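You operate a simulated robot arm through the tools that you are given. There is no shell and no other tool. Be economical: measure what you need, move in short steps, check, and stop when the job is done.

The job below is to be done with a simulated two-armed robot. You get a single attempt, and the scene is never put back.

TASK
Fetch the tape roller with the red handle and stand it in the inside of the teal tray. Then take the white tag from the top of the wooden bench and put it on the top of the green bench. Then take the felt wiper on the top of the teal table and put it away on the top of the beige bench. Then shut the blue drawer. The order counts. Set down upright: tape roller with the red handle.

Only the result counts: the job must be done as asked and must still hold three seconds after the hand-in. Knocking over, shifting, dropping, spilling or breaking anything else fails it.

THE ROBOT
Two 7-joint arms with fingered hands on one trunk, on a base that drives. Base frame: it is fixed to the floor where the robot stands at the start and does not move with it; the origin is under the middle of the robot, x ahead of it, y to its left, z up. Units: mm, degrees, N and s.
The left shoulder is at the start at [30, 119, 1119], the right one opposite. With the tool pointing down near the work surface each hand reaches from about 100 to 760 mm from the robot's upright axis, wherever it stands, measured 20 degrees to its own side. Places, roughly: blue drawer [-800, -1600, 900]; felt wiper (8x6x6 cm) [1500, -500, 900]; inside of the teal tray (17x15 cm) [560, -1260, 860]; tape roller with the red handle (5x5x12 cm) [500, -200, 900]; top of the beige bench [4600, 1500, 900]; top of the green bench [1300, -3100, 800]; white tag [750, -1250, 750]. Payload 3.8 kg a hand.
The tool frame of a hand sits at the grasp point between the pads (the TCP): z along the fingers, y along the line on which they close. The tips reach 25 mm beyond it. Largest opening 88 mm; the body of the gripper starts 29 mm behind the TCP. The gripper is a hand of 4 fingers: y runs from the thumb to the fingers, the wrist lies at [-13, -106, -174] in the tool frame.
Orientation is told as [roll, pitch, yaw] about the base's x, y, z axes, in that order, counted from this pose: with the fingers straight down and the wrist toward the robot, the tool's x, y and z point along [0, 1, 0], [1, 0, 0] and [0, 0, -1] of the base frame.

THE INTERFACE
- The arms move only by the tool servo_tool. It takes "left_series", "right_series" or both (then of equal length, played together; a hand with none holds still); each is a list that holds one entry, the list of rows, each a list of 6 numbers: the shift along the tool's x, y, z in units of 25 mm (1.0 is 25 mm), then the turn, a rotation vector about the tool's x, y, z in units of 5 degrees (1.0 is 5 degrees). In form: [[[x, y, z, wx, wy, wz], ...]]. A call has 1 to 20 rows; each row shifts and turns the commanded pose from where the row before left it, along the tool's axes as they then stand. A call with a number of a shift or a turn outside -1 to 1 is refused whole. A row lasts 0.2 s, in which the tool goes at most 50 mm and 8.6 degrees; a call with a longer step from one row to the next is refused whole. Where a pose cannot be reached the arm comes as near as it can. A force on the tool above 40 N (or 10 N above the force at the start of the call, whichever is more), or a blocked arm, ends the call early, and 0.2 s more pass. In this call time passes only in rows, and 0.2 s behind the last. The reply holds the time, the measured pose of the TCP, the force on the tool along the base axes, the opening and the grip force, in the units named above and with some noise, with the torque about the TCP (base axes, N m) and any sound that the robot's microphone picked up.
- Cameras (640 x 400 px; columns grow to the right, rows downward): "scene" is now at [53.1, -24.7, 1664.4]; the picture's right is [-0.43, -0.90, 0.00], its down [-0.75, 0.35, -0.56] and it looks along [0.51, -0.24, -0.83] (base axes); focal length 284 px, centre (320, 200). "left" rides on the left gripper at [-64, -83, -98] in its tool frame; the picture's right is [-0.62, -0.37, 0.69], its down [0.71, -0.63, 0.30] and it looks along [0.32, 0.68, 0.65] (tool axes); focal length 265 px, centre (320, 200). "right" rides on the right gripper at [64, -83, -98] in its tool frame; the picture's right is [-0.62, 0.37, -0.69], its down [-0.71, -0.63, 0.30] and it looks along [-0.32, 0.68, 0.65] (tool axes); focal length 265 px, centre (320, 200).
- get_image(camera): a new picture of that camera. No time passes.
- raise_lower(by): slides the trunk up (or, below 0, down) by that many mm; the arms and the scene camera ride with it, the base frame stays. It gives what a move gives, with no picture.
- base_move(legs): drives the robot by 1 to 6 legs, each [ahead, left, turn to the left] in mm, mm and degrees, along the robot's own axes; the way and the turn of a leg run together, so that a leg with both is an arc; at most 1500 mm and 180 degrees a leg. The arms and the cameras ride along, it lands a little off, and it stops where it bumps. It gives what a move gives.
- move_fingers(index, middle, ring, thumb_bend, thumb_turn, hand): sets how far each is bent, from 0 (flat) to 100 (curled in); at 30 the hand is open as for a grip, at 70 the pads meet at the TCP. One left out holds its place. A second passes; each finger stops where it meets its share of the squeeze, and holds until it gets a number again. It is the only way to open and close the hand. It gives what a move gives, with no picture; readings hold the bend of each and the force on the fingers (four entries, about 0 where the hand has none), thumb and palm. thumb_turn goes from beside the hand (0) to across from the fingers (100), as for a grip.
- aim_head(pan, tilt): turns the head with the scene camera to pan (to the left, within 120 degrees either way) and tilt (down, from -29 to 69), counted from straight ahead of the robot. It gives what a move gives.
- probe_pixels(camera, pixels): for up to 12 pixels [column, row] of the newest picture of that camera ("zoom" is the newest enlarged one), the place [x, y, z] in the base frame of the surface seen there, good to about 2 mm, but the place of the scene camera against the robot may be out by one fixed shift of up to 18 mm in any direction. No time passes.
- close_up(camera, box): a new picture of the part [left, top, right, bottom] of that camera's present view, enlarged. No time passes.
- finish_job(): hands the job in; it is judged then, once.

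Go step by step. Measure first, check grasps and placings, and put right what went wrong. The budget is 110 turns and 100 pictures, counting those below and the enlarged ones. Unless the task says otherwise, let go and move clear before handing in, and close with one line.

The tools are called after "Request:" as name(argument=value, ...) on one line, values as JSON. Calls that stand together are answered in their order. servo_tool: Moves the arms, as the interface text tells. Its arguments: {"type":"object","properties":{"left_series":{"type":"array"},"right_series":{"type":"array"}},"required":[]} The other tools are called the same way: raise_lower (by) slides the trunk up or down; move_fingers (index, middle, ring, thumb_bend, thumb_turn, hand) moves the fingers one by one; base_move (legs) drives the base; aim_head (pan, tilt) turns the head that bears the scene camera; get_image (camera) takes a picture; probe_pixels (camera, pixels) gives the place of the surface under pixels of a picture; close_up (camera, box) takes an enlarged picture of a part of a camera's view; finish_job () hands the job in.

At the start:

```text
time_s: 0.0
left_ee_pos: [559.9, 34.9, 1122.5]
left_ee_rot: [0.0, 0.0, 0.0]
left_ft_force: [0.5, -0.9, -1.1]
left_ft_torque: [-0.01, -0.01, 0.0]
left_gripper_width: 87.9
left_grip_force: 0.1
left_shape: jaw
left_bend: [30.0, 30.0, 30.0, 30.0, 98.0]
left_finger forces: [0.0, 0.1, 0.0, 0.0, 0.0, 0.0]
right_ee_pos: [350.1, -344.2, 1104.4]
right_ee_rot: [0.1, 0.1, 0.0]
right_ft_force: [-0.6, 0.1, -1.2]
right_ft_torque: [-0.02, -0.02, 0.03]
right_gripper_width: 87.5
right_grip_force: 0.1
right_shape: jaw
right_bend: [30.0, 30.0, 30.0, 30.0, 98.0]
right_finger forces: [0.1, 0.0, 0.0, 0.0, 0.0, 0.1]
trunk travel left (down, up): [-275.0, 315.0]
robot x, y, heading: [-0.6, -0.2, 0.1]
head pan, tilt: [-25.4, 55.6]
```

scene: 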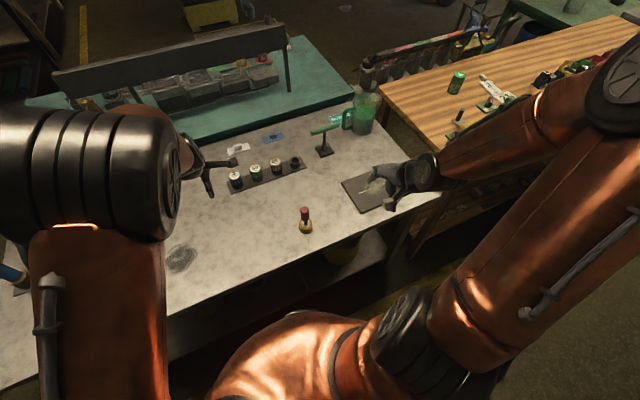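
right: 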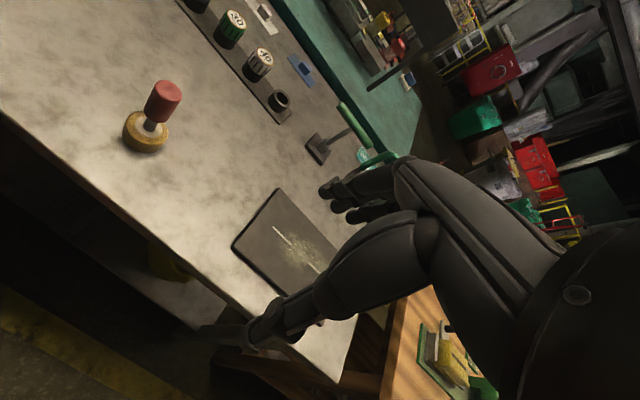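
left: 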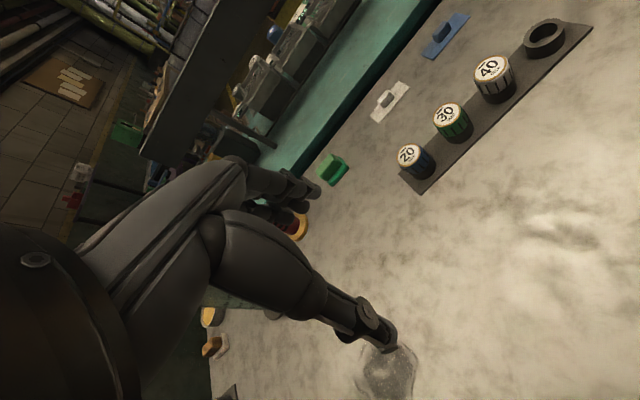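

The scene picture shows the red-handled roller at about (305,218) on the grey table. I'll probe it and enlarge that part.

Request:
probe_pixels(camera="scene", pixels=[[305, 209], [305, 228], [300, 240], [240, 270], [360, 190], [460, 80], [490, 90], [455, 125], [237, 150], [560, 60]])

Request:
probe_pixels(camera="right", pixels=[[163, 90], [150, 140], [130, 130], [168, 82], [250, 200], [440, 350]])

Request:
close_up(camera="scene", box=[360, 0, 640, 175])

Request:
close_up(camera="scene", box=[200, 110, 440, 260])

```text
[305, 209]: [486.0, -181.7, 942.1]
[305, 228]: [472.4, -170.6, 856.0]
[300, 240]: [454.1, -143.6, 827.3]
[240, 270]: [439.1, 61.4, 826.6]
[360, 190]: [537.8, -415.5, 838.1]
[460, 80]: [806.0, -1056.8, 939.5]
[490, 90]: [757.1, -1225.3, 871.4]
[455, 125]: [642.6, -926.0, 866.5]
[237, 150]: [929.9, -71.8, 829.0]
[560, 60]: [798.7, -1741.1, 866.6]
```

```text
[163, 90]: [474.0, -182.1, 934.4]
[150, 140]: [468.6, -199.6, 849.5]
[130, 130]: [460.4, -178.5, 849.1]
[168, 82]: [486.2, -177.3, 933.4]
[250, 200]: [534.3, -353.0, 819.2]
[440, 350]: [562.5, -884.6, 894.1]
```

```text
2.29 times, centred on (500, 88) of scene
```

zoom: 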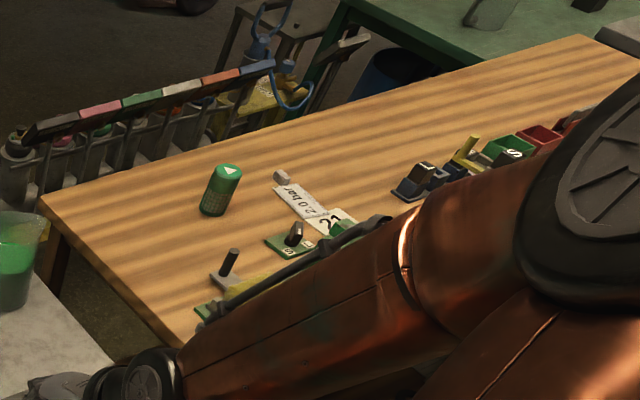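

```text
2.67 times, centred on (320, 185) of scene
```

zoom: 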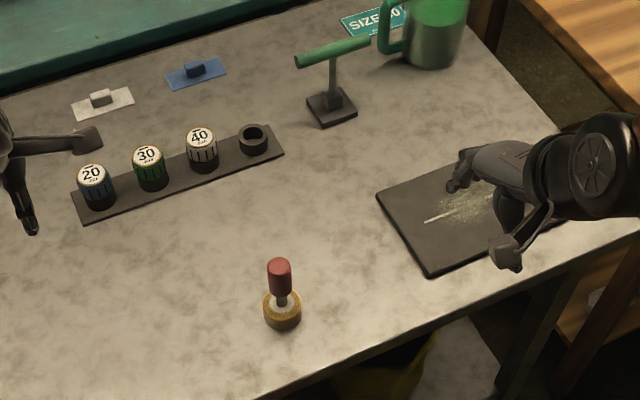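

Request:
servo_tool(right_series=[[[0.8, 0.65, 0.4, 0, 0, 0], [0.8, 0.65, 0.4, 0, 0, 0], [0.8, 0.65, 0.4, 0, 0, 0], [0.8, 0.65, 0.4, 0, 0, 0], [0.8, 0.65, 0.4, 0, 0, 0], [0.8, 0.65, 0.4, 0, 0, 0], [0.8, 0.65, 0.4, 0, 0, 0], [0.8, 0.65, 0.4, 0, 0, 0]]])

Request:
get_image(camera="right")

Request:
get_image(camera="scene")

```text
time_s: 1.8
left_ee_pos: [560.1, 33.9, 1122.7]
left_ee_rot: [0.0, 0.0, 0.0]
left_ft_force: [0.1, 0.6, -0.9]
left_ft_torque: [-0.02, -0.03, -0.03]
left_gripper_width: 87.5
left_grip_force: 0.1
left_shape: jaw
left_bend: [30.0, 30.0, 30.0, 30.0, 98.0]
left_finger forces: [0.0, 0.1, 0.1, 0.0, 0.0, 0.1]
right_ee_pos: [478.2, -181.8, 1024.9]
right_ee_rot: [0.1, 0.0, 0.0]
right_ft_force: [0.4, 0.2, -0.1]
right_ft_torque: [0.0, -0.01, -0.02]
right_gripper_width: 87.4
right_grip_force: 0.0
right_shape: jaw
right_bend: [30.0, 30.0, 30.0, 30.0, 98.0]
right_finger forces: [0.0, 0.0, 0.0, 0.0, 0.0, 0.0]
trunk travel left (down, up): [-275.0, 315.0]
robot x, y, heading: [-1.5, -0.4, -0.1]
head pan, tilt: [-25.4, 55.6]
```

```text
94 pictures are left
```

right: 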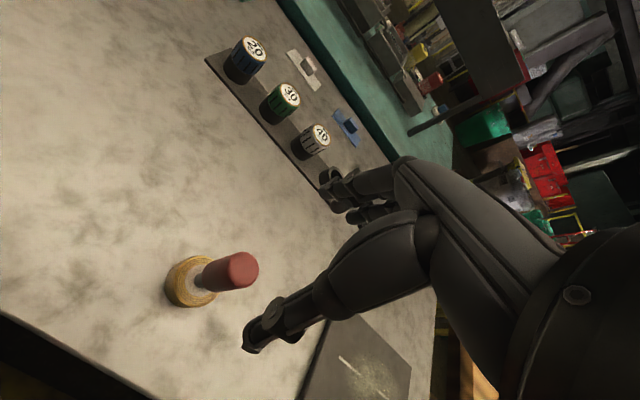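

```text
93 pictures are left
```

scene: 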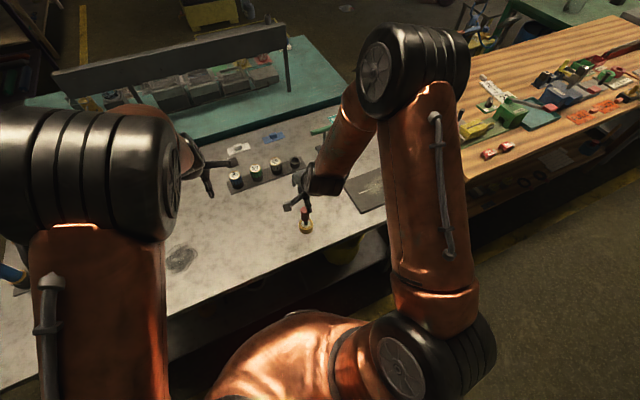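

Request:
probe_pixels(camera="right", pixels=[[243, 270], [255, 270], [243, 254], [245, 286], [230, 263], [215, 270], [190, 280], [175, 260], [190, 300], [212, 282]])

Request:
close_up(camera="right", box=[140, 220, 300, 320])

Request:
close_up(camera="scene", box=[440, 0, 640, 170])

```text
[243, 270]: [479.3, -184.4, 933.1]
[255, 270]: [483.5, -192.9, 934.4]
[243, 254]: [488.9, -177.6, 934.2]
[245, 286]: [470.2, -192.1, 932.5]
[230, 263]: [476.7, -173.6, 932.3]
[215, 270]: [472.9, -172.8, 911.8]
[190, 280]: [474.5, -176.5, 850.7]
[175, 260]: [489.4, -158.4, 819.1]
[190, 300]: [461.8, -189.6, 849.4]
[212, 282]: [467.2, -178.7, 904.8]
```

```text
4.00 times, centred on (220, 270) of right
```

zoom: 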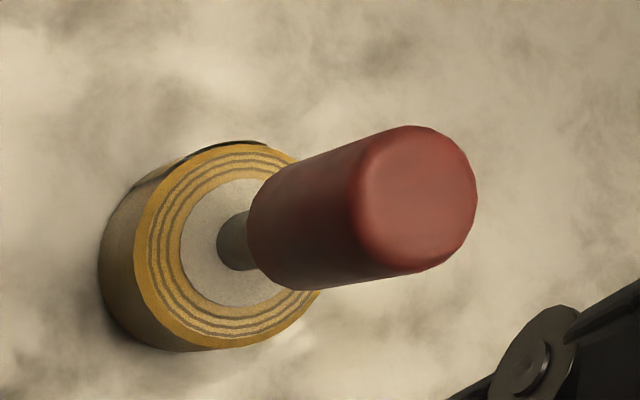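

```text
2.35 times, centred on (540, 85) of scene
```

zoom: 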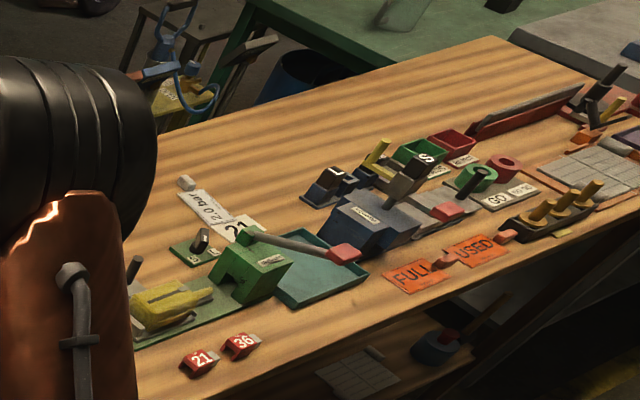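

The handle top is centred near (479.5, -184, 934), almost under the right TCP. I'll go straight down to about z 913.

Request:
servo_tool(right_series=[[[-0.04, 0.03, 0.75, 0, 0, 0], [-0.04, 0.03, 0.75, 0, 0, 0], [0, 0, 0.75, 0, 0, 0], [0, 0, 0.75, 0, 0, 0], [0, 0, 0.75, 0, 0, 0], [0, 0, 0.72, 0, 0, 0]]])

Request:
get_image(camera="right")

```text
time_s: 3.2
left_ee_pos: [559.3, 34.7, 1122.4]
left_ee_rot: [0.0, 0.0, 0.0]
left_ft_force: [-0.4, 0.2, 0.9]
left_ft_torque: [0.01, 0.0, -0.03]
left_gripper_width: 87.9
left_grip_force: 0.1
left_shape: jaw
left_bend: [30.0, 30.0, 30.0, 30.0, 98.0]
left_finger forces: [0.1, 0.0, 0.0, 0.1, 0.0, 0.0]
right_ee_pos: [481.6, -185.0, 910.9]
right_ee_rot: [-0.1, 0.0, 0.0]
right_ft_force: [-0.5, -0.3, 0.1]
right_ft_torque: [-0.01, 0.01, -0.02]
right_gripper_width: 87.8
right_grip_force: 0.1
right_shape: jaw
right_bend: [30.0, 30.0, 30.0, 30.0, 98.0]
right_finger forces: [0.0, 0.0, 0.0, 0.1, 0.0, 0.0]
trunk travel left (down, up): [-275.0, 315.0]
robot x, y, heading: [-0.6, 0.2, -0.2]
head pan, tilt: [-25.4, 55.6]
```

```text
90 pictures are left
```

right: 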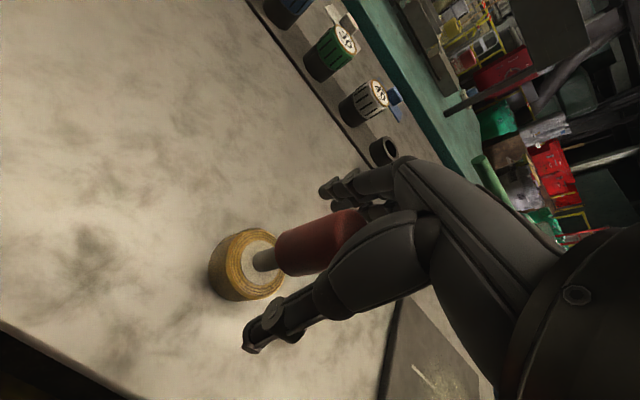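

The handle is now between the fingers and thumb. I'll close the right hand.

Request:
move_fingers(hand="right", index=70, middle=70, ring=70, thumb_bend=70)

Request:
get_image(camera="right")

```text
time_s: 4.2
left_ee_pos: [559.4, 35.0, 1122.9]
left_ee_rot: [-0.1, 0.0, 0.1]
left_ft_force: [0.3, 0.2, 0.3]
left_ft_torque: [0.01, -0.03, 0.01]
left_gripper_width: 87.6
left_grip_force: 0.1
left_shape: jaw
left_bend: [30.0, 30.0, 30.0, 30.0, 98.0]
left_finger forces: [0.1, 0.0, 0.0, 0.0, 0.0, 0.1]
right_ee_pos: [480.5, -186.6, 910.3]
right_ee_rot: [0.0, 0.0, 0.0]
right_ft_force: [-0.3, 0.2, -0.5]
right_ft_torque: [-0.05, -0.06, 0.02]
right_gripper_width: 19.7
right_grip_force: 8.5
right_shape: fingers
right_bend: [62.0, 65.0, 70.0, 60.0, 96.0]
right_finger forces: [4.9, 3.5, 0.1, 0.0, 8.1, 0.1]
trunk travel left (down, up): [-275.0, 315.0]
robot x, y, heading: [2.1, 0.7, 0.1]
head pan, tilt: [-25.4, 55.6]
```

```text
89 pictures are left
```

right: 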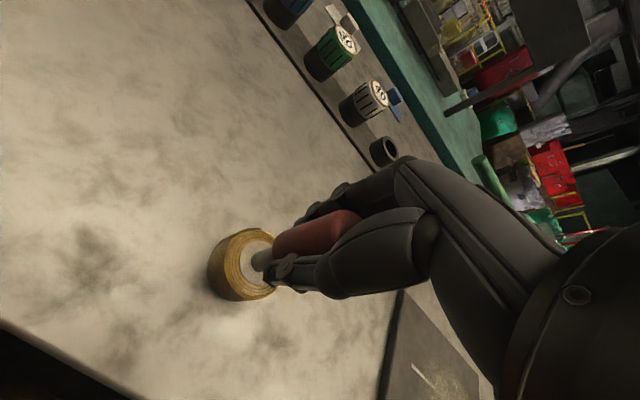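

The grip holds (width 19.7 mm, 8.5 N). I'll lift it and check.

Request:
servo_tool(right_series=[[[0, 0, -0.4, 0, 0, 0], [0, 0, -0.8, 0, 0, 0], [0, 0, -0.8, 0, 0, 0], [0, 0, -1, 0, 0, 0], [0, 0, -1, 0, 0, 0], [0, 0, -1, 0, 0, 0], [0, 0, -1, 0, 0, 0], [0, 0, -0.5, 0, 0, 0]]])

Request:
get_image(camera="right")

Request:
aim_head(pan=-60, tilt=40)

Request:
get_image(camera="scene")

```text
time_s: 6.0
left_ee_pos: [559.8, 34.5, 1123.0]
left_ee_rot: [0.0, 0.0, 0.0]
left_ft_force: [0.6, -1.2, -0.4]
left_ft_torque: [0.0, -0.03, -0.03]
left_gripper_width: 87.7
left_grip_force: 0.2
left_shape: jaw
left_bend: [30.0, 30.0, 30.0, 30.0, 98.0]
left_finger forces: [0.0, 0.0, 0.0, 0.0, 0.0, 0.0]
right_ee_pos: [480.9, -185.9, 1075.2]
right_ee_rot: [0.0, 0.1, 0.0]
right_ft_force: [0.1, 0.0, -2.5]
right_ft_torque: [0.0, 0.03, 0.0]
right_gripper_width: 20.0
right_grip_force: 8.0
right_shape: fingers
right_bend: [62.0, 66.0, 70.0, 60.0, 96.0]
right_finger forces: [4.7, 3.4, 0.1, 0.0, 8.0, 0.0]
trunk travel left (down, up): [-275.0, 315.0]
robot x, y, heading: [-1.0, 1.2, 0.0]
head pan, tilt: [-25.4, 55.6]
```

```text
88 pictures are left
```

right: 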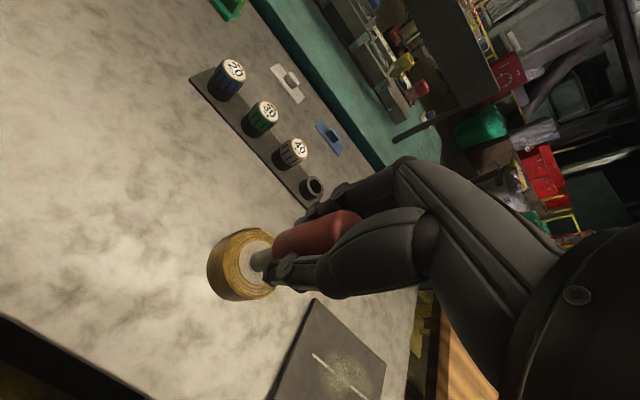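

```text
time_s: 7.0
left_ee_pos: [561.0, 33.6, 1121.4]
left_ee_rot: [0.1, 0.1, 0.1]
left_ft_force: [0.0, -1.1, -0.3]
left_ft_torque: [0.04, -0.03, 0.01]
left_gripper_width: 87.8
left_grip_force: 0.0
left_shape: jaw
left_bend: [30.0, 30.0, 30.0, 30.0, 98.0]
left_finger forces: [0.0, 0.0, 0.0, 0.0, 0.1, 0.0]
right_ee_pos: [481.2, -186.7, 1075.3]
right_ee_rot: [0.0, 0.0, 0.1]
right_ft_force: [-0.9, -0.3, -1.8]
right_ft_torque: [0.0, 0.01, -0.01]
right_gripper_width: 20.0
right_grip_force: 8.2
right_shape: fingers
right_bend: [62.0, 66.0, 70.0, 60.0, 96.0]
right_finger forces: [4.8, 3.2, 0.0, 0.0, 8.1, 0.1]
trunk travel left (down, up): [-275.0, 315.0]
robot x, y, heading: [-3.6, -0.7, 0.1]
head pan, tilt: [-60.0, 40.0]
```

```text
87 pictures are left
```

scene: 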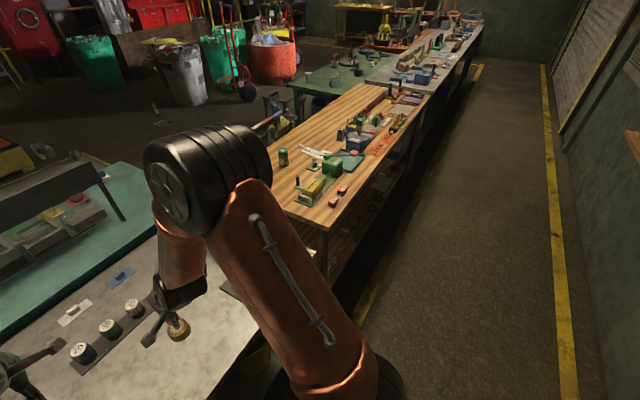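

The roller hangs upright in the hand (2.5 N). The wooden bench lies at about (340,160), so I'll probe its edge and the clear floor.

Request:
probe_pixels(camera="scene", pixels=[[328, 229], [400, 110], [428, 95], [470, 45], [480, 30], [350, 163], [283, 155], [372, 300], [330, 70], [385, 75], [560, 150], [160, 85]])

Request:
close_up(camera="scene", box=[260, 0, 500, 230])

```text
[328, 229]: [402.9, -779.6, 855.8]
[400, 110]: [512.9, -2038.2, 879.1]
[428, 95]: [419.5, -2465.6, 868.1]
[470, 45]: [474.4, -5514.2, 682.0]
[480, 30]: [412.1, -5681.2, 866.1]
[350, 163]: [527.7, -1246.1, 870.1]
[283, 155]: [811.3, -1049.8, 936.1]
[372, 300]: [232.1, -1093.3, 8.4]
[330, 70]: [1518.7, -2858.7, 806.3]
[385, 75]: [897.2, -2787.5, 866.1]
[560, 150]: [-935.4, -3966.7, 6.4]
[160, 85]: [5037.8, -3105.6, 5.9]
```

```text
1.74 times, centred on (380, 115) of scene
```

zoom: 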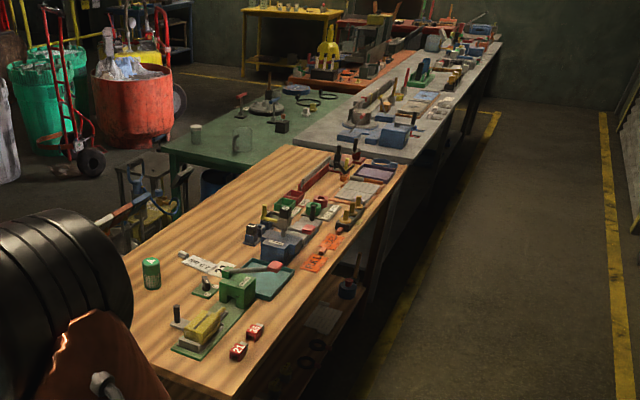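

The bench's front edge runs along x≈400 and the floor in front is clear. I'll draw the right hand back a little, then drive sideways 1000 mm.

Request:
servo_tool(right_series=[[[-0.6, -0.9, -0.4, 0, 0, 0], [-0.6, -0.9, -0.4, 0, 0, 0], [-0.6, -0.9, -0.4, 0, 0, 0], [-0.6, -0.9, -0.4, 0, 0, 0], [-0.6, -0.9, -0.4, 0, 0, 0]]])

Request:
base_move(legs=[[0, -1030, 0]])

Request:
aim_head(pan=-15, tilt=55)

Request:
get_image(camera="scene")

Request:
get_image(camera="right")

```text
time_s: 8.2
left_ee_pos: [558.3, 34.7, 1122.8]
left_ee_rot: [-0.1, 0.0, 0.0]
left_ft_force: [-0.6, -0.9, -0.2]
left_ft_torque: [-0.01, 0.01, -0.03]
left_gripper_width: 87.7
left_grip_force: 0.1
left_shape: jaw
left_bend: [30.0, 30.0, 30.0, 30.0, 98.0]
left_finger forces: [0.1, 0.0, 0.0, 0.0, 0.1, 0.0]
right_ee_pos: [367.3, -259.9, 1126.9]
right_ee_rot: [0.1, 0.0, 0.0]
right_ft_force: [0.0, -0.9, -2.3]
right_ft_torque: [-0.02, 0.0, 0.0]
right_gripper_width: 19.8
right_grip_force: 8.0
right_shape: fingers
right_bend: [62.0, 66.0, 70.0, 60.0, 96.0]
right_finger forces: [5.0, 3.3, 0.0, 0.0, 8.1, 0.1]
trunk travel left (down, up): [-275.0, 315.0]
robot x, y, heading: [0.3, -0.2, 0.1]
head pan, tilt: [-60.0, 40.0]
```

```text
time_s: 13.5
left_ee_pos: [560.8, -983.7, 1122.8]
left_ee_rot: [0.0, 0.0, 0.2]
left_ft_force: [-0.8, -0.2, -0.3]
left_ft_torque: [-0.02, 0.02, 0.01]
left_gripper_width: 87.5
left_grip_force: 0.0
left_shape: jaw
left_bend: [30.0, 30.0, 30.0, 30.0, 98.0]
left_finger forces: [0.0, 0.1, 0.1, 0.0, 0.0, 0.0]
right_ee_pos: [371.3, -1280.8, 1126.3]
right_ee_rot: [0.0, 0.0, 0.2]
right_ft_force: [-0.5, 0.3, -1.9]
right_ft_torque: [0.03, -0.03, 0.0]
right_gripper_width: 19.5
right_grip_force: 8.4
right_shape: fingers
right_bend: [62.0, 66.0, 70.0, 60.0, 96.0]
right_finger forces: [4.8, 3.4, 0.1, 0.0, 8.1, 0.0]
trunk travel left (down, up): [-275.0, 315.0]
robot x, y, heading: [-1.0, -1020.2, 0.2]
head pan, tilt: [-60.0, 40.0]
```

```text
time_s: 14.6
left_ee_pos: [561.3, -984.7, 1121.0]
left_ee_rot: [0.0, 0.0, 0.3]
left_ft_force: [-0.5, 0.4, -1.3]
left_ft_torque: [0.04, 0.0, 0.03]
left_gripper_width: 87.6
left_grip_force: 0.0
left_shape: jaw
left_bend: [30.0, 30.0, 30.0, 30.0, 98.0]
left_finger forces: [0.1, 0.1, 0.0, 0.0, 0.0, 0.0]
right_ee_pos: [370.8, -1281.4, 1125.6]
right_ee_rot: [0.0, -0.1, 0.2]
right_ft_force: [0.3, -0.7, -0.9]
right_ft_torque: [0.0, 0.0, -0.01]
right_gripper_width: 19.5
right_grip_force: 8.9
right_shape: fingers
right_bend: [62.0, 66.0, 70.0, 60.0, 96.0]
right_finger forces: [4.9, 3.4, 0.0, 0.1, 8.0, 0.1]
trunk travel left (down, up): [-275.0, 315.0]
robot x, y, heading: [0.8, -1018.3, 0.3]
head pan, tilt: [-15.0, 55.0]
```

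```text
85 pictures are left
```

scene: 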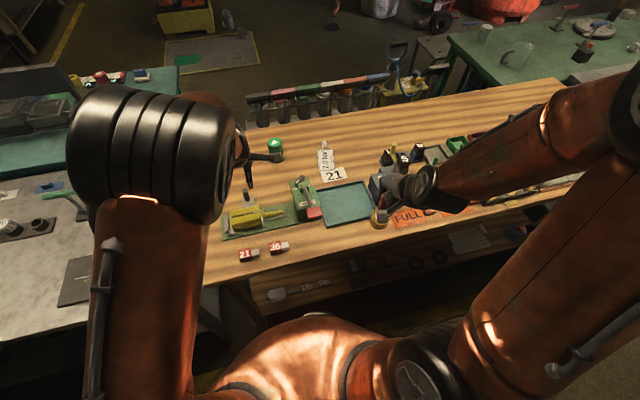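

```text
84 pictures are left
```

right: 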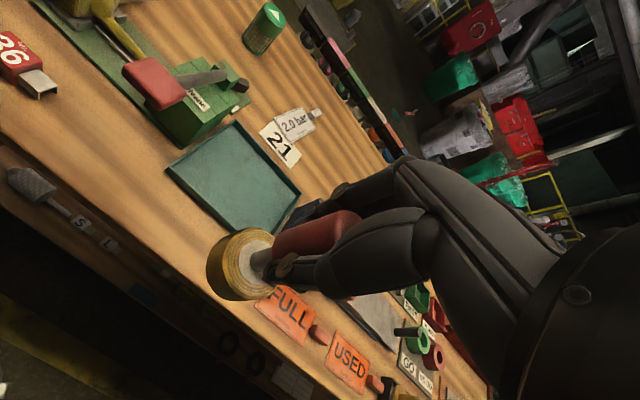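

The teal tray is empty at about (235,185) in the right picture. I'll probe its corners and the white tags beyond it.

Request:
probe_pixels(camera="right", pixels=[[236, 121], [301, 193], [167, 168], [240, 232], [235, 175], [290, 140], [282, 152], [300, 122], [318, 113], [155, 95], [230, 78]])

Request:
close_up(camera="right", box=[140, 60, 360, 250])

Request:
close_up(camera="scene", box=[210, 100, 430, 260])

```text
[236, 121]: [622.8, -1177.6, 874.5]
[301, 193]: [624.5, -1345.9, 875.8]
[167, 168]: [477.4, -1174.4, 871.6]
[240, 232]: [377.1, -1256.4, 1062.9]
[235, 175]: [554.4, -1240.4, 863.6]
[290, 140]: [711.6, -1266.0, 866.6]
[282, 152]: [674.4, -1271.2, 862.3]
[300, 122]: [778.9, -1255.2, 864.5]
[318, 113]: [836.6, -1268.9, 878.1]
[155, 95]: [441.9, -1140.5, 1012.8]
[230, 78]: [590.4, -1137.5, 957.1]
```

```text
2.11 times, centred on (250, 155) of right
```

zoom: 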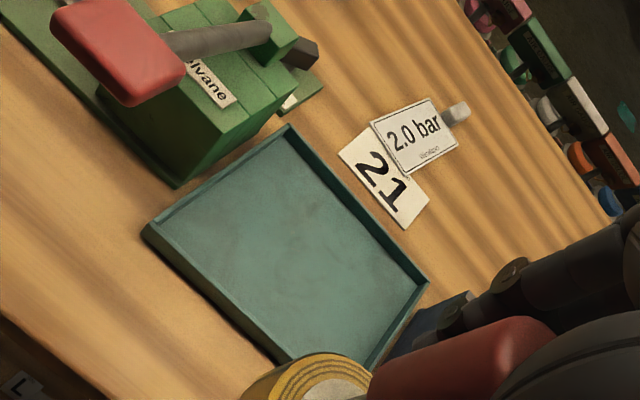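

```text
2.50 times, centred on (320, 180) of scene
```

zoom: 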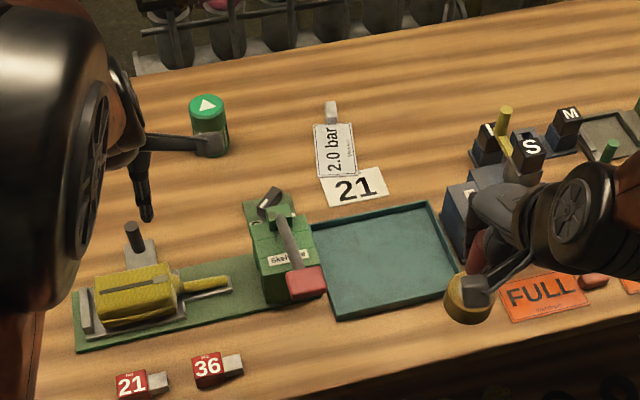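

Tray interior is x 477–623, y −1346…−1175, floor 864, rim 875. The lever knob is at y≈−1140, so I'll stay at y≈−1268, move over the tray and then go down partway.

Request:
servo_tool(right_series=[[[0.07, 0.9, 0, 0, 0, 0], [0.07, 0.9, 0, 0, 0, 0], [0.07, 0.9, 0, 0, 0, 0], [0.07, 0.9, 0, 0, 0, 0], [0.07, 0.9, 0, 0, 0, 0], [0.07, 0.9, 0, 0, 0, 0], [0.07, 0.9, 0, 0, 0, 0], [0.07, 0.9, 0, 0, 0, 0], [0, 0, 0.8, 0, 0, 0], [0, 0, 0.8, 0, 0, 0], [0, 0, 0.8, 0, 0, 0], [0, 0, 0.8, 0, 0, 0], [0, 0, 0.8, 0, 0, 0]]])

Request:
get_image(camera="right")

Request:
get_image(camera="scene")

```text
time_s: 17.4
left_ee_pos: [560.4, -984.8, 1121.3]
left_ee_rot: [-0.1, 0.0, 0.2]
left_ft_force: [0.5, -0.4, -1.1]
left_ft_torque: [0.03, -0.02, 0.03]
left_gripper_width: 87.6
left_grip_force: 0.2
left_shape: jaw
left_bend: [30.0, 30.0, 30.0, 30.0, 98.0]
left_finger forces: [0.0, 0.1, 0.0, 0.0, 0.0, 0.1]
right_ee_pos: [550.2, -1266.5, 1025.3]
right_ee_rot: [-0.1, 0.0, 0.2]
right_ft_force: [0.6, 0.1, -3.1]
right_ft_torque: [-0.03, 0.03, 0.02]
right_gripper_width: 19.5
right_grip_force: 7.8
right_shape: fingers
right_bend: [62.0, 66.0, 70.0, 60.0, 96.0]
right_finger forces: [5.0, 3.5, 0.0, 0.0, 7.9, 0.1]
trunk travel left (down, up): [-275.0, 315.0]
robot x, y, heading: [4.2, -1022.0, 0.0]
head pan, tilt: [-15.0, 55.0]
```

```text
81 pictures are left
```

right: 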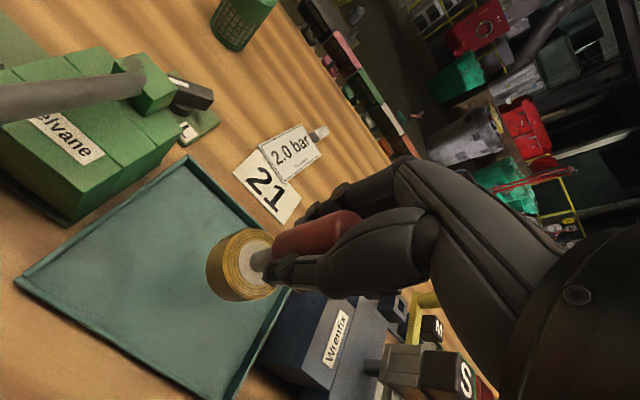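

```text
80 pictures are left
```

scene: 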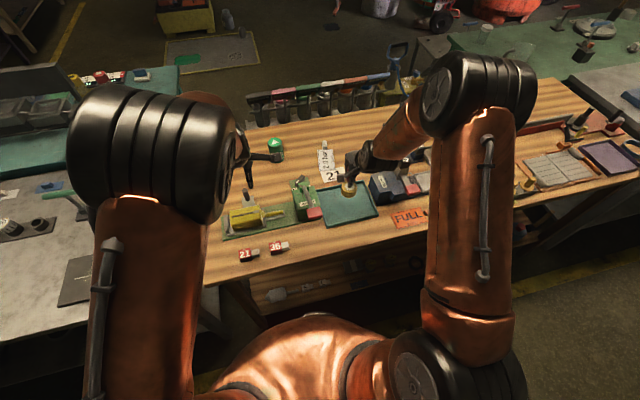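

The roller hangs over the tray; the blue "Wrenfix" box is beside it. I'll check the heights of the box and tray.

Request:
probe_pixels(camera="right", pixels=[[315, 305], [300, 345], [340, 340], [150, 280], [200, 250], [232, 290], [100, 130], [150, 85], [415, 380], [220, 390]])

```text
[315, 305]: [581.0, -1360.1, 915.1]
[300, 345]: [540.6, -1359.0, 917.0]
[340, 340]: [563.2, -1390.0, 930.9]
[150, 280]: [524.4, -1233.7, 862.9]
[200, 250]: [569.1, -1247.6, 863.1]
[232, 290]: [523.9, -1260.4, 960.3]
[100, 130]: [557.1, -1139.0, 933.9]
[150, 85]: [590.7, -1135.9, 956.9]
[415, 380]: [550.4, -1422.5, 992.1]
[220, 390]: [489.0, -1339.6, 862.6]
```

Both neighbours are about 90 mm away from the hand's centre line. I'll lower about 69 mm to the tray floor at 863.

Request:
servo_tool(right_series=[[[0, 0, 0.7, 0, 0, 0], [0, 0, 0.7, 0, 0, 0], [0, 0, 0.7, 0, 0, 0], [0, 0, 0.4, 0, 0, 0], [0, 0, 0.2, 0, 0, 0], [0, 0, 0.06, 0, 0, 0]]])

Request:
close_up(camera="right", box=[140, 180, 380, 340])

```text
time_s: 18.8
left_ee_pos: [560.7, -983.9, 1122.3]
left_ee_rot: [0.0, 0.0, 0.2]
left_ft_force: [-0.2, 0.1, -0.4]
left_ft_torque: [0.02, -0.01, -0.04]
left_gripper_width: 87.4
left_grip_force: 0.2
left_shape: jaw
left_bend: [30.0, 30.0, 30.0, 30.0, 98.0]
left_finger forces: [0.0, 0.0, 0.0, 0.0, 0.0, 0.0]
right_ee_pos: [550.7, -1266.8, 956.3]
right_ee_rot: [0.1, -0.1, 0.1]
right_ft_force: [-0.3, -0.8, -2.4]
right_ft_torque: [0.02, -0.01, 0.0]
right_gripper_width: 19.6
right_grip_force: 8.7
right_shape: fingers
right_bend: [62.0, 66.0, 70.0, 60.0, 96.0]
right_finger forces: [4.9, 3.5, 0.0, 0.0, 7.9, 0.1]
trunk travel left (down, up): [-275.0, 315.0]
robot x, y, heading: [8.0, -1020.3, 0.3]
head pan, tilt: [-15.0, 55.0]
```

```text
2.50 times, centred on (260, 260) of right
```

zoom: 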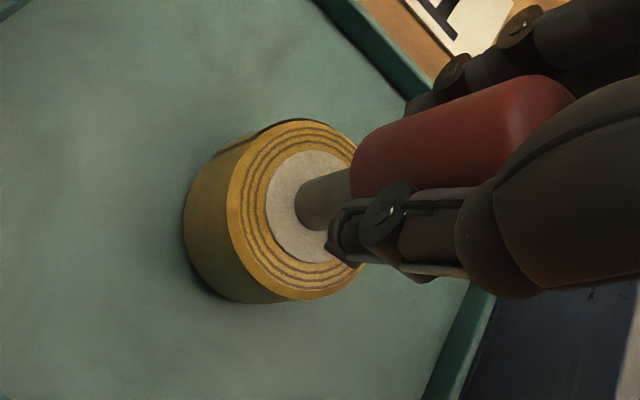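

Very close to the floor with no contact yet. I'll lower in tiny steps and watch the force.

Request:
servo_tool(right_series=[[[0, 0, 0.06, 0, 0, 0], [0, 0, 0.06, 0, 0, 0]]])

```text
time_s: 19.4
left_ee_pos: [560.7, -984.7, 1122.8]
left_ee_rot: [0.1, 0.0, 0.2]
left_ft_force: [0.6, 0.9, 0.4]
left_ft_torque: [-0.01, -0.02, 0.0]
left_gripper_width: 87.4
left_grip_force: 0.0
left_shape: jaw
left_bend: [30.0, 30.0, 30.0, 30.0, 98.0]
left_finger forces: [0.0, 0.0, 0.1, 0.0, 0.0, 0.1]
right_ee_pos: [552.1, -1265.5, 954.3]
right_ee_rot: [0.0, -0.2, 0.2]
right_ft_force: [0.2, 0.4, 4.3]
right_ft_torque: [0.05, 0.0, 0.03]
right_gripper_width: 19.4
right_grip_force: 8.9
right_shape: fingers
right_bend: [62.0, 66.0, 70.0, 60.0, 96.0]
right_finger forces: [5.1, 4.0, 0.0, 0.1, 8.6, 0.0]
trunk travel left (down, up): [-275.0, 315.0]
robot x, y, heading: [-0.5, -1019.6, 0.2]
head pan, tilt: [-15.0, 55.0]
```

The roller touches the tray floor (force now +4.3 N). I'll open the hand.

Request:
move_fingers(hand="right", index=30, middle=30, ring=30, thumb_bend=30)

Request:
get_image(camera="right")

```text
time_s: 20.4
left_ee_pos: [560.7, -985.4, 1122.7]
left_ee_rot: [0.1, 0.1, 0.2]
left_ft_force: [0.5, -0.2, -0.7]
left_ft_torque: [-0.02, 0.02, -0.01]
left_gripper_width: 87.5
left_grip_force: 0.1
left_shape: jaw
left_bend: [30.0, 30.0, 30.0, 30.0, 98.0]
left_finger forces: [0.0, 0.0, 0.0, 0.0, 0.0, 0.0]
right_ee_pos: [551.1, -1264.8, 953.0]
right_ee_rot: [-0.1, 0.0, 0.3]
right_ft_force: [0.3, -0.5, 0.3]
right_ft_torque: [-0.02, 0.0, 0.0]
right_gripper_width: 84.1
right_grip_force: 0.1
right_shape: fingers
right_bend: [30.0, 30.0, 30.0, 30.0, 97.0]
right_finger forces: [0.0, 0.1, 0.1, 0.0, 0.0, 0.1]
trunk travel left (down, up): [-275.0, 315.0]
robot x, y, heading: [0.4, -1021.5, 0.2]
head pan, tilt: [-15.0, 55.0]
```

```text
78 pictures are left
```

right: 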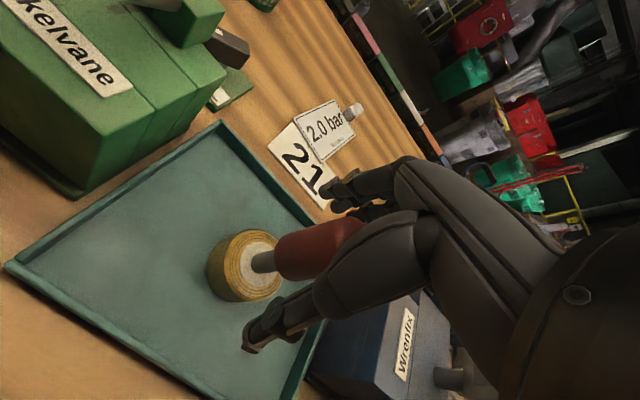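

The roller stands upright, released. I'll lift straight up 150 mm and look at it and the tags.

Request:
servo_tool(right_series=[[[0, 0, -0.5, 0, 0, 0], [0, 0, -1, 0, 0, 0], [0, 0, -1, 0, 0, 0], [0, 0, -1, 0, 0, 0], [0, 0, -1, 0, 0, 0], [0, 0, -1, 0, 0, 0], [0, 0, -1, 0, 0, 0]]])

Request:
get_image(camera="right")

Request:
get_image(camera="scene")

```text
time_s: 22.0
left_ee_pos: [561.4, -985.0, 1122.4]
left_ee_rot: [0.0, 0.0, 0.2]
left_ft_force: [-0.4, 0.4, -0.5]
left_ft_torque: [0.01, 0.03, -0.02]
left_gripper_width: 87.6
left_grip_force: 0.1
left_shape: jaw
left_bend: [30.0, 30.0, 30.0, 30.0, 98.0]
left_finger forces: [0.1, 0.1, 0.1, 0.0, 0.0, 0.0]
right_ee_pos: [550.2, -1266.6, 1117.3]
right_ee_rot: [-0.1, -0.1, 0.2]
right_ft_force: [0.2, 0.2, -0.3]
right_ft_torque: [0.01, 0.0, 0.0]
right_gripper_width: 84.4
right_grip_force: 0.0
right_shape: fingers
right_bend: [30.0, 30.0, 30.0, 30.0, 97.0]
right_finger forces: [0.1, 0.1, 0.0, 0.1, 0.0, 0.0]
trunk travel left (down, up): [-275.0, 315.0]
robot x, y, heading: [3.1, -1020.7, 0.3]
head pan, tilt: [-15.0, 55.0]
```

```text
77 pictures are left
```

right: 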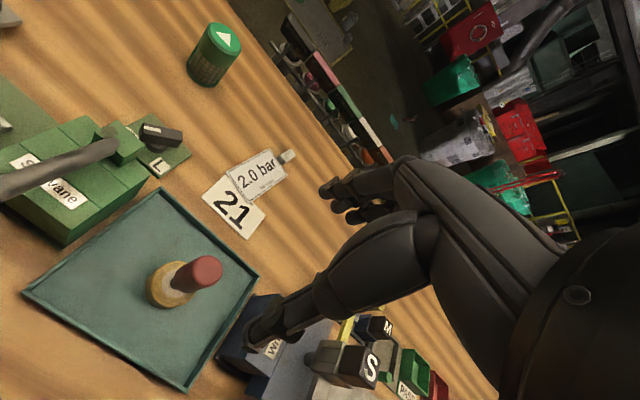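

```text
76 pictures are left
```

scene: 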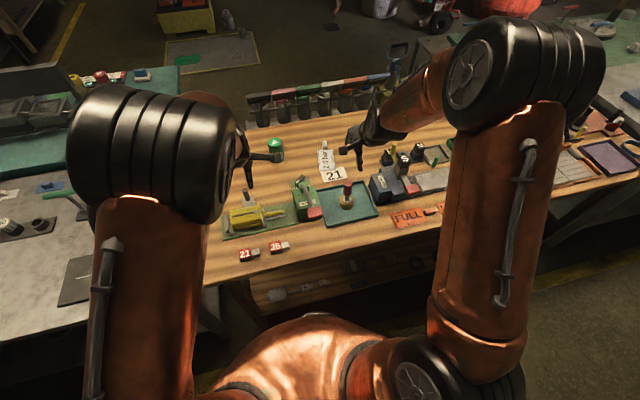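

The roller stands well in the tray at (185,280). Now I'll zoom in on the white tag and probe it.

Request:
close_up(camera="right", box=[190, 130, 310, 250])

Request:
probe_pixels(camera="right", pixels=[[229, 176], [240, 203], [286, 181], [273, 154], [288, 156], [281, 157], [293, 151], [206, 198], [219, 178], [245, 236], [262, 209], [300, 165]])

```text
3.33 times, centred on (250, 190) of right
```

zoom: 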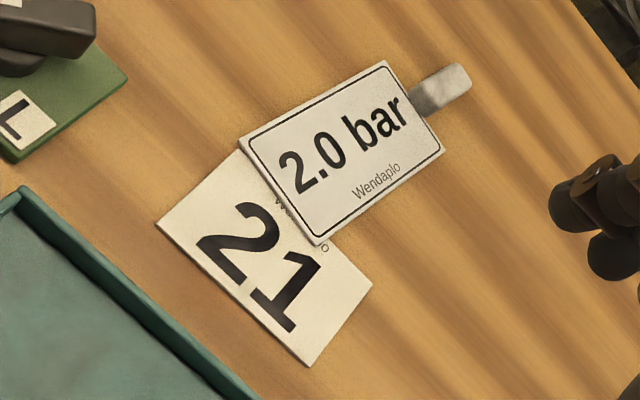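

```text
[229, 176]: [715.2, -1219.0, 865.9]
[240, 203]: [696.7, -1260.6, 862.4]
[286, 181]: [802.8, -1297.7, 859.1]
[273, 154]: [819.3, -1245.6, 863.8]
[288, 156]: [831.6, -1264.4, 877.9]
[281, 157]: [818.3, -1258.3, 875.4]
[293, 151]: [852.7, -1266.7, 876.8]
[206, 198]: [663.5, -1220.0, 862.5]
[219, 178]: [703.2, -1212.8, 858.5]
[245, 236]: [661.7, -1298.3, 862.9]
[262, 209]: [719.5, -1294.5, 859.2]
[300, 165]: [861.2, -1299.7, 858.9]
```

The "2.0 bar" tag lies partly on the "21" plate and has a raised tab at x≈818–852, which is beyond reach from here. I'll measure it exactly and look at the gap in front of the base.

Request:
probe_pixels(camera="zoom", pixels=[[244, 144], [316, 238], [385, 68], [437, 150], [415, 85], [428, 112], [463, 68], [468, 85], [440, 85], [410, 98], [450, 115], [340, 155]])

Request:
aim_head(pan=0, tilt=69)

Request:
get_image(camera="scene")

```text
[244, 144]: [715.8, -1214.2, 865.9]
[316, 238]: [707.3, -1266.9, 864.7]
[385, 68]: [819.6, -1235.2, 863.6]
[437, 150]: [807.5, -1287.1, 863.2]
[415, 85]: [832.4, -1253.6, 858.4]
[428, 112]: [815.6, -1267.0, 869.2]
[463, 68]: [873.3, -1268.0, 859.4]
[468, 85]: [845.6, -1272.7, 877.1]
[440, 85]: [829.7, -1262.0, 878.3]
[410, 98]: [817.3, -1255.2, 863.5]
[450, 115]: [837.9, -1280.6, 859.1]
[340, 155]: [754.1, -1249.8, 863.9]
```

```text
time_s: 22.8
left_ee_pos: [561.1, -983.3, 1123.0]
left_ee_rot: [0.1, 0.0, 0.2]
left_ft_force: [0.0, -0.1, 0.4]
left_ft_torque: [-0.02, 0.03, 0.0]
left_gripper_width: 87.7
left_grip_force: 0.1
left_shape: jaw
left_bend: [30.0, 30.0, 30.0, 30.0, 98.0]
left_finger forces: [0.0, 0.0, 0.1, 0.0, 0.0, 0.0]
right_ee_pos: [551.7, -1266.8, 1115.7]
right_ee_rot: [0.0, 0.0, 0.3]
right_ft_force: [0.3, 0.2, -0.4]
right_ft_torque: [0.0, 0.0, -0.02]
right_gripper_width: 84.3
right_grip_force: 0.0
right_shape: fingers
right_bend: [30.0, 30.0, 30.0, 30.0, 97.0]
right_finger forces: [0.0, 0.1, 0.0, 0.0, 0.0, 0.0]
trunk travel left (down, up): [-275.0, 315.0]
robot x, y, heading: [0.8, -1021.1, 0.0]
head pan, tilt: [0.0, 68.8]
```

```text
74 pictures are left
```

scene: 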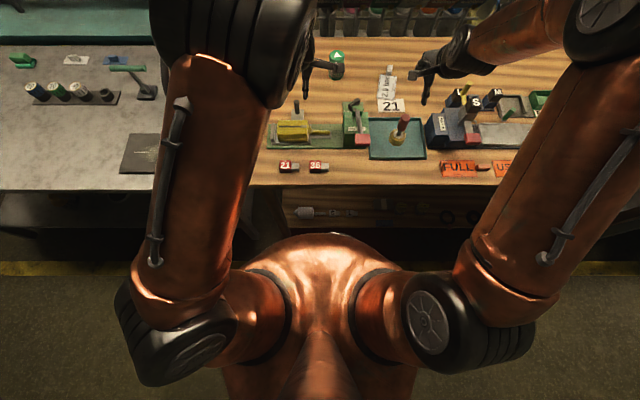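

The tab centre is about (832, −1264), top 878, tag axis turned about −11.4°. It is out of reach from here, so I'll creep the base ahead 60 mm and check for any bump.

Request:
base_move(legs=[[60, 0, 0]])

```text
time_s: 23.7
left_ee_pos: [623.1, -983.5, 1120.9]
left_ee_rot: [0.1, 0.0, 0.3]
left_ft_force: [0.2, -0.4, 0.4]
left_ft_torque: [-0.01, 0.0, -0.03]
left_gripper_width: 87.5
left_grip_force: 0.0
left_shape: jaw
left_bend: [30.0, 30.0, 30.0, 30.0, 98.0]
left_finger forces: [0.1, 0.1, 0.0, 0.0, 0.0, 0.1]
right_ee_pos: [612.6, -1266.5, 1114.4]
right_ee_rot: [0.0, 0.1, 0.2]
right_ft_force: [-0.1, -0.6, -0.8]
right_ft_torque: [-0.02, 0.04, -0.01]
right_gripper_width: 84.3
right_grip_force: 0.1
right_shape: fingers
right_bend: [30.0, 30.0, 30.0, 30.0, 97.0]
right_finger forces: [0.0, 0.0, 0.1, 0.0, 0.0, 0.0]
trunk travel left (down, up): [-275.0, 315.0]
robot x, y, heading: [66.2, -1019.8, -0.1]
head pan, tilt: [0.0, 68.8]
```

No bump. I'll turn the robot 45° left at y≈−1250, so the right shoulder leads toward the tag.

Request:
base_move(legs=[[0, -230, 0], [0, 0, 45]])

Request:
aim_head(pan=-50, tilt=55)

Request:
get_image(camera="scene")

```text
time_s: 27.5
left_ee_pos: [434.3, -831.6, 1121.1]
left_ee_rot: [0.0, 0.0, 45.0]
left_ft_force: [-0.2, -0.5, 0.1]
left_ft_torque: [0.02, -0.01, 0.0]
left_gripper_width: 87.3
left_grip_force: 0.1
left_shape: jaw
left_bend: [30.0, 30.0, 30.0, 30.0, 98.0]
left_finger forces: [0.1, 0.0, 0.0, 0.0, 0.0, 0.0]
right_ee_pos: [625.1, -1039.5, 1115.4]
right_ee_rot: [-0.1, 0.0, 45.0]
right_ft_force: [0.0, -0.1, 0.2]
right_ft_torque: [-0.03, -0.01, 0.02]
right_gripper_width: 84.2
right_grip_force: 0.0
right_shape: fingers
right_bend: [30.0, 30.0, 30.0, 30.0, 97.0]
right_finger forces: [0.1, 0.0, 0.0, 0.0, 0.1, 0.0]
trunk travel left (down, up): [-275.0, 315.0]
robot x, y, heading: [63.6, -1251.4, 45.1]
head pan, tilt: [0.0, 68.8]
```

```text
time_s: 28.7
left_ee_pos: [434.4, -833.3, 1122.5]
left_ee_rot: [0.0, 0.0, 44.9]
left_ft_force: [0.0, 0.4, 1.0]
left_ft_torque: [0.04, 0.02, -0.03]
left_gripper_width: 87.5
left_grip_force: 0.1
left_shape: jaw
left_bend: [30.0, 30.0, 30.0, 30.0, 98.0]
left_finger forces: [0.0, 0.1, 0.0, 0.1, 0.0, 0.0]
right_ee_pos: [624.5, -1039.9, 1115.6]
right_ee_rot: [0.1, 0.0, 44.9]
right_ft_force: [0.3, 0.0, 0.0]
right_ft_torque: [0.04, 0.01, 0.0]
right_gripper_width: 84.4
right_grip_force: 0.1
right_shape: fingers
right_bend: [30.0, 30.0, 30.0, 30.0, 97.0]
right_finger forces: [0.0, 0.1, 0.1, 0.0, 0.0, 0.0]
trunk travel left (down, up): [-275.0, 315.0]
robot x, y, heading: [62.1, -1252.1, 44.9]
head pan, tilt: [-50.0, 55.0]
```

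```text
73 pictures are left
```

scene: 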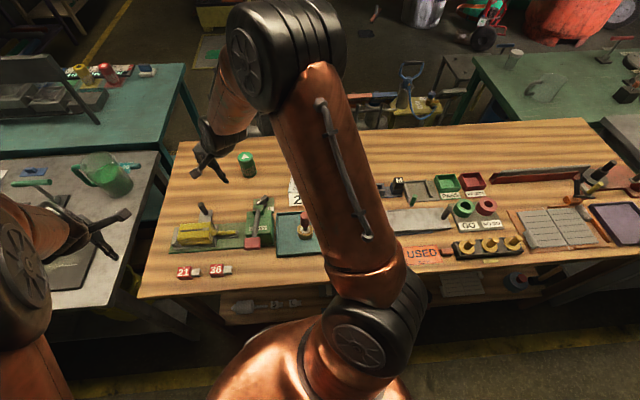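

The robot is turned and nothing was disturbed. I'll turn the right hand across the tab, tilt it 25° forward and travel to a point above the tab at z≈1000.

Request:
servo_tool(right_series=[[[0, 0, 0, 0, 0, -0.96], [0, 0, 0, 0, 0, -0.96], [0, 0, 0, 0, 0, -0.96], [0, 0, 0, 0, 0, -0.96], [0, 0, 0, 0, 0, -0.96], [0, 0, 0, 0, 0, -0.96], [0, 0, 0, 0, 0, -0.96], [0, 0, 0, 0, -1, 0], [0, 0, 0, 0, -1, 0], [0, 0, 0, 0, -1, 0], [0, 0, 0, 0, -1, 0], [0, 0, 0, 0, -1, 0], [-0.83, -0.89, 1, 0, 0, 0], [-0.83, -0.89, 1, 0, 0, 0], [-0.83, -0.89, 1, 0, 0, 0], [-0.83, -0.89, 1, 0, 0, 0], [-0.83, -0.89, 1, 0, 0, 0], [-0.83, -0.89, 1, 0, 0, 0], [-0.83, -0.89, 1, 0, 0, 0], [-0.83, -0.89, 1, 0, 0, 0]]])

Request:
get_image(camera="right")

Request:
get_image(camera="scene")

```text
time_s: 32.9
left_ee_pos: [435.2, -833.2, 1122.6]
left_ee_rot: [0.2, 0.0, 45.0]
left_ft_force: [-0.1, -0.7, 0.6]
left_ft_torque: [-0.03, -0.01, 0.01]
left_gripper_width: 87.6
left_grip_force: 0.1
left_shape: jaw
left_bend: [30.0, 30.0, 30.0, 30.0, 98.0]
left_finger forces: [0.0, 0.0, 0.0, 0.1, 0.1, 0.1]
right_ee_pos: [820.9, -1265.2, 1004.9]
right_ee_rot: [-25.0, 0.1, 78.5]
right_ft_force: [0.1, 0.4, -0.1]
right_ft_torque: [-0.03, 0.01, 0.01]
right_gripper_width: 84.4
right_grip_force: 0.1
right_shape: fingers
right_bend: [30.0, 30.0, 30.0, 30.0, 97.0]
right_finger forces: [0.1, 0.1, 0.1, 0.0, 0.0, 0.0]
trunk travel left (down, up): [-275.0, 315.0]
robot x, y, heading: [60.3, -1254.6, 45.0]
head pan, tilt: [-50.0, 55.0]
```

```text
72 pictures are left
```

right: 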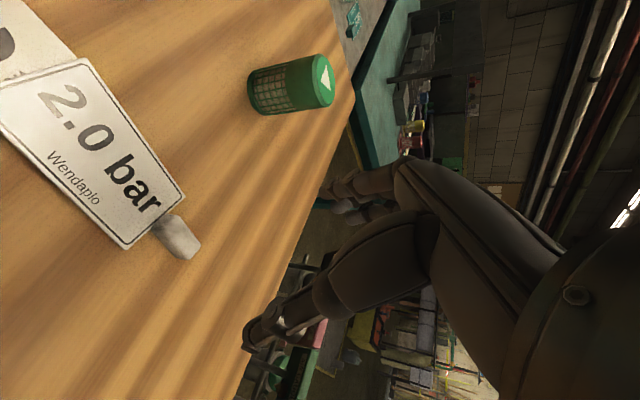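

```text
71 pictures are left
```

scene: 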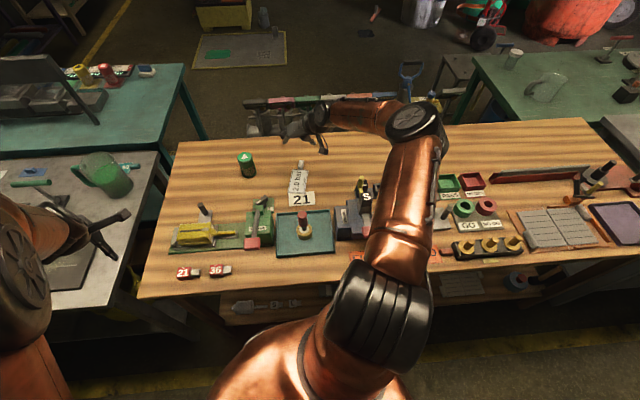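

Pose reached exactly. I'll measure the tab close up.

Request:
close_up(camera="right", box=[80, 160, 240, 280])

Request:
probe_pixels(camera="right", pixels=[[178, 237], [165, 220], [178, 218], [155, 232], [168, 248], [198, 240], [187, 257], [190, 245], [160, 225], [82, 60], [185, 198], [124, 248]])

```text
3.33 times, centred on (160, 220) of right
```

zoom: 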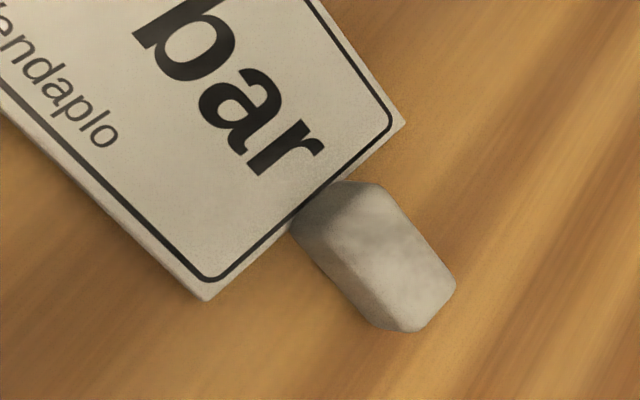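

```text
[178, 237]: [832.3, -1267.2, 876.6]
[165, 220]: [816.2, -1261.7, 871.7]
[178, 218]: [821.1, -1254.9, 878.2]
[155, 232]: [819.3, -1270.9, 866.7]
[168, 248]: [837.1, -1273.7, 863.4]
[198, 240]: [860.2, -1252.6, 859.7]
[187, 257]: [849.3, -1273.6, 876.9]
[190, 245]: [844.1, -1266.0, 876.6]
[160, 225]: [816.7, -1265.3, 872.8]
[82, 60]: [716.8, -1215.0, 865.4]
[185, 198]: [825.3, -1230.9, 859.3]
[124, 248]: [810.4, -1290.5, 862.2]
```

The tab is centred near (832, −1264), ~18 mm wide. I'll go straight down to TCP z≈889.

Request:
servo_tool(right_series=[[[0.36, 0.02, 0.85, 0, 0, 0], [0.36, 0.02, 0.85, 0, 0, 0], [0.36, 0.02, 0.85, 0, 0, 0], [0.36, 0.02, 0.85, 0, 0, 0], [0.18, 0.01, 0.42, 0, 0, 0], [0.18, 0.01, 0.42, 0, 0, 0]]])

Request:
get_image(camera="right")

```text
time_s: 34.3
left_ee_pos: [433.7, -832.4, 1122.4]
left_ee_rot: [0.0, 0.0, 44.9]
left_ft_force: [0.0, -0.4, 0.5]
left_ft_torque: [-0.01, 0.02, 0.0]
left_gripper_width: 87.7
left_grip_force: 0.0
left_shape: jaw
left_bend: [30.0, 30.0, 30.0, 30.0, 98.0]
left_finger forces: [0.0, 0.0, 0.1, 0.1, 0.0, 0.0]
right_ee_pos: [824.5, -1260.8, 890.5]
right_ee_rot: [-25.0, 0.0, 78.5]
right_ft_force: [-1.2, -0.5, 0.5]
right_ft_torque: [-0.01, -0.01, 0.01]
right_gripper_width: 84.1
right_grip_force: 0.0
right_shape: fingers
right_bend: [30.0, 30.0, 30.0, 30.0, 97.0]
right_finger forces: [0.0, 0.0, 0.0, 0.1, 0.0, 0.0]
trunk travel left (down, up): [-275.0, 315.0]
robot x, y, heading: [62.9, -1251.2, 45.2]
head pan, tilt: [-50.0, 55.0]
```

```text
69 pictures are left
```

right: 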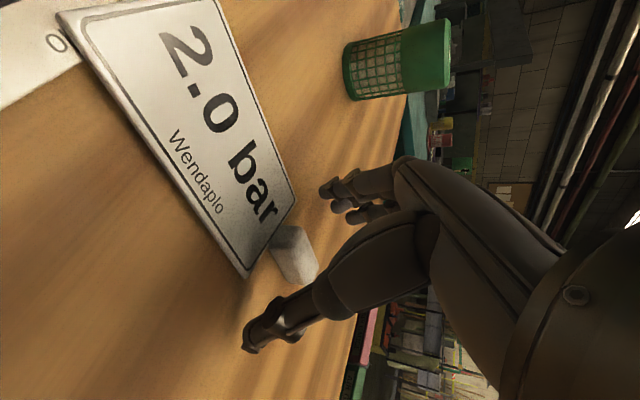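

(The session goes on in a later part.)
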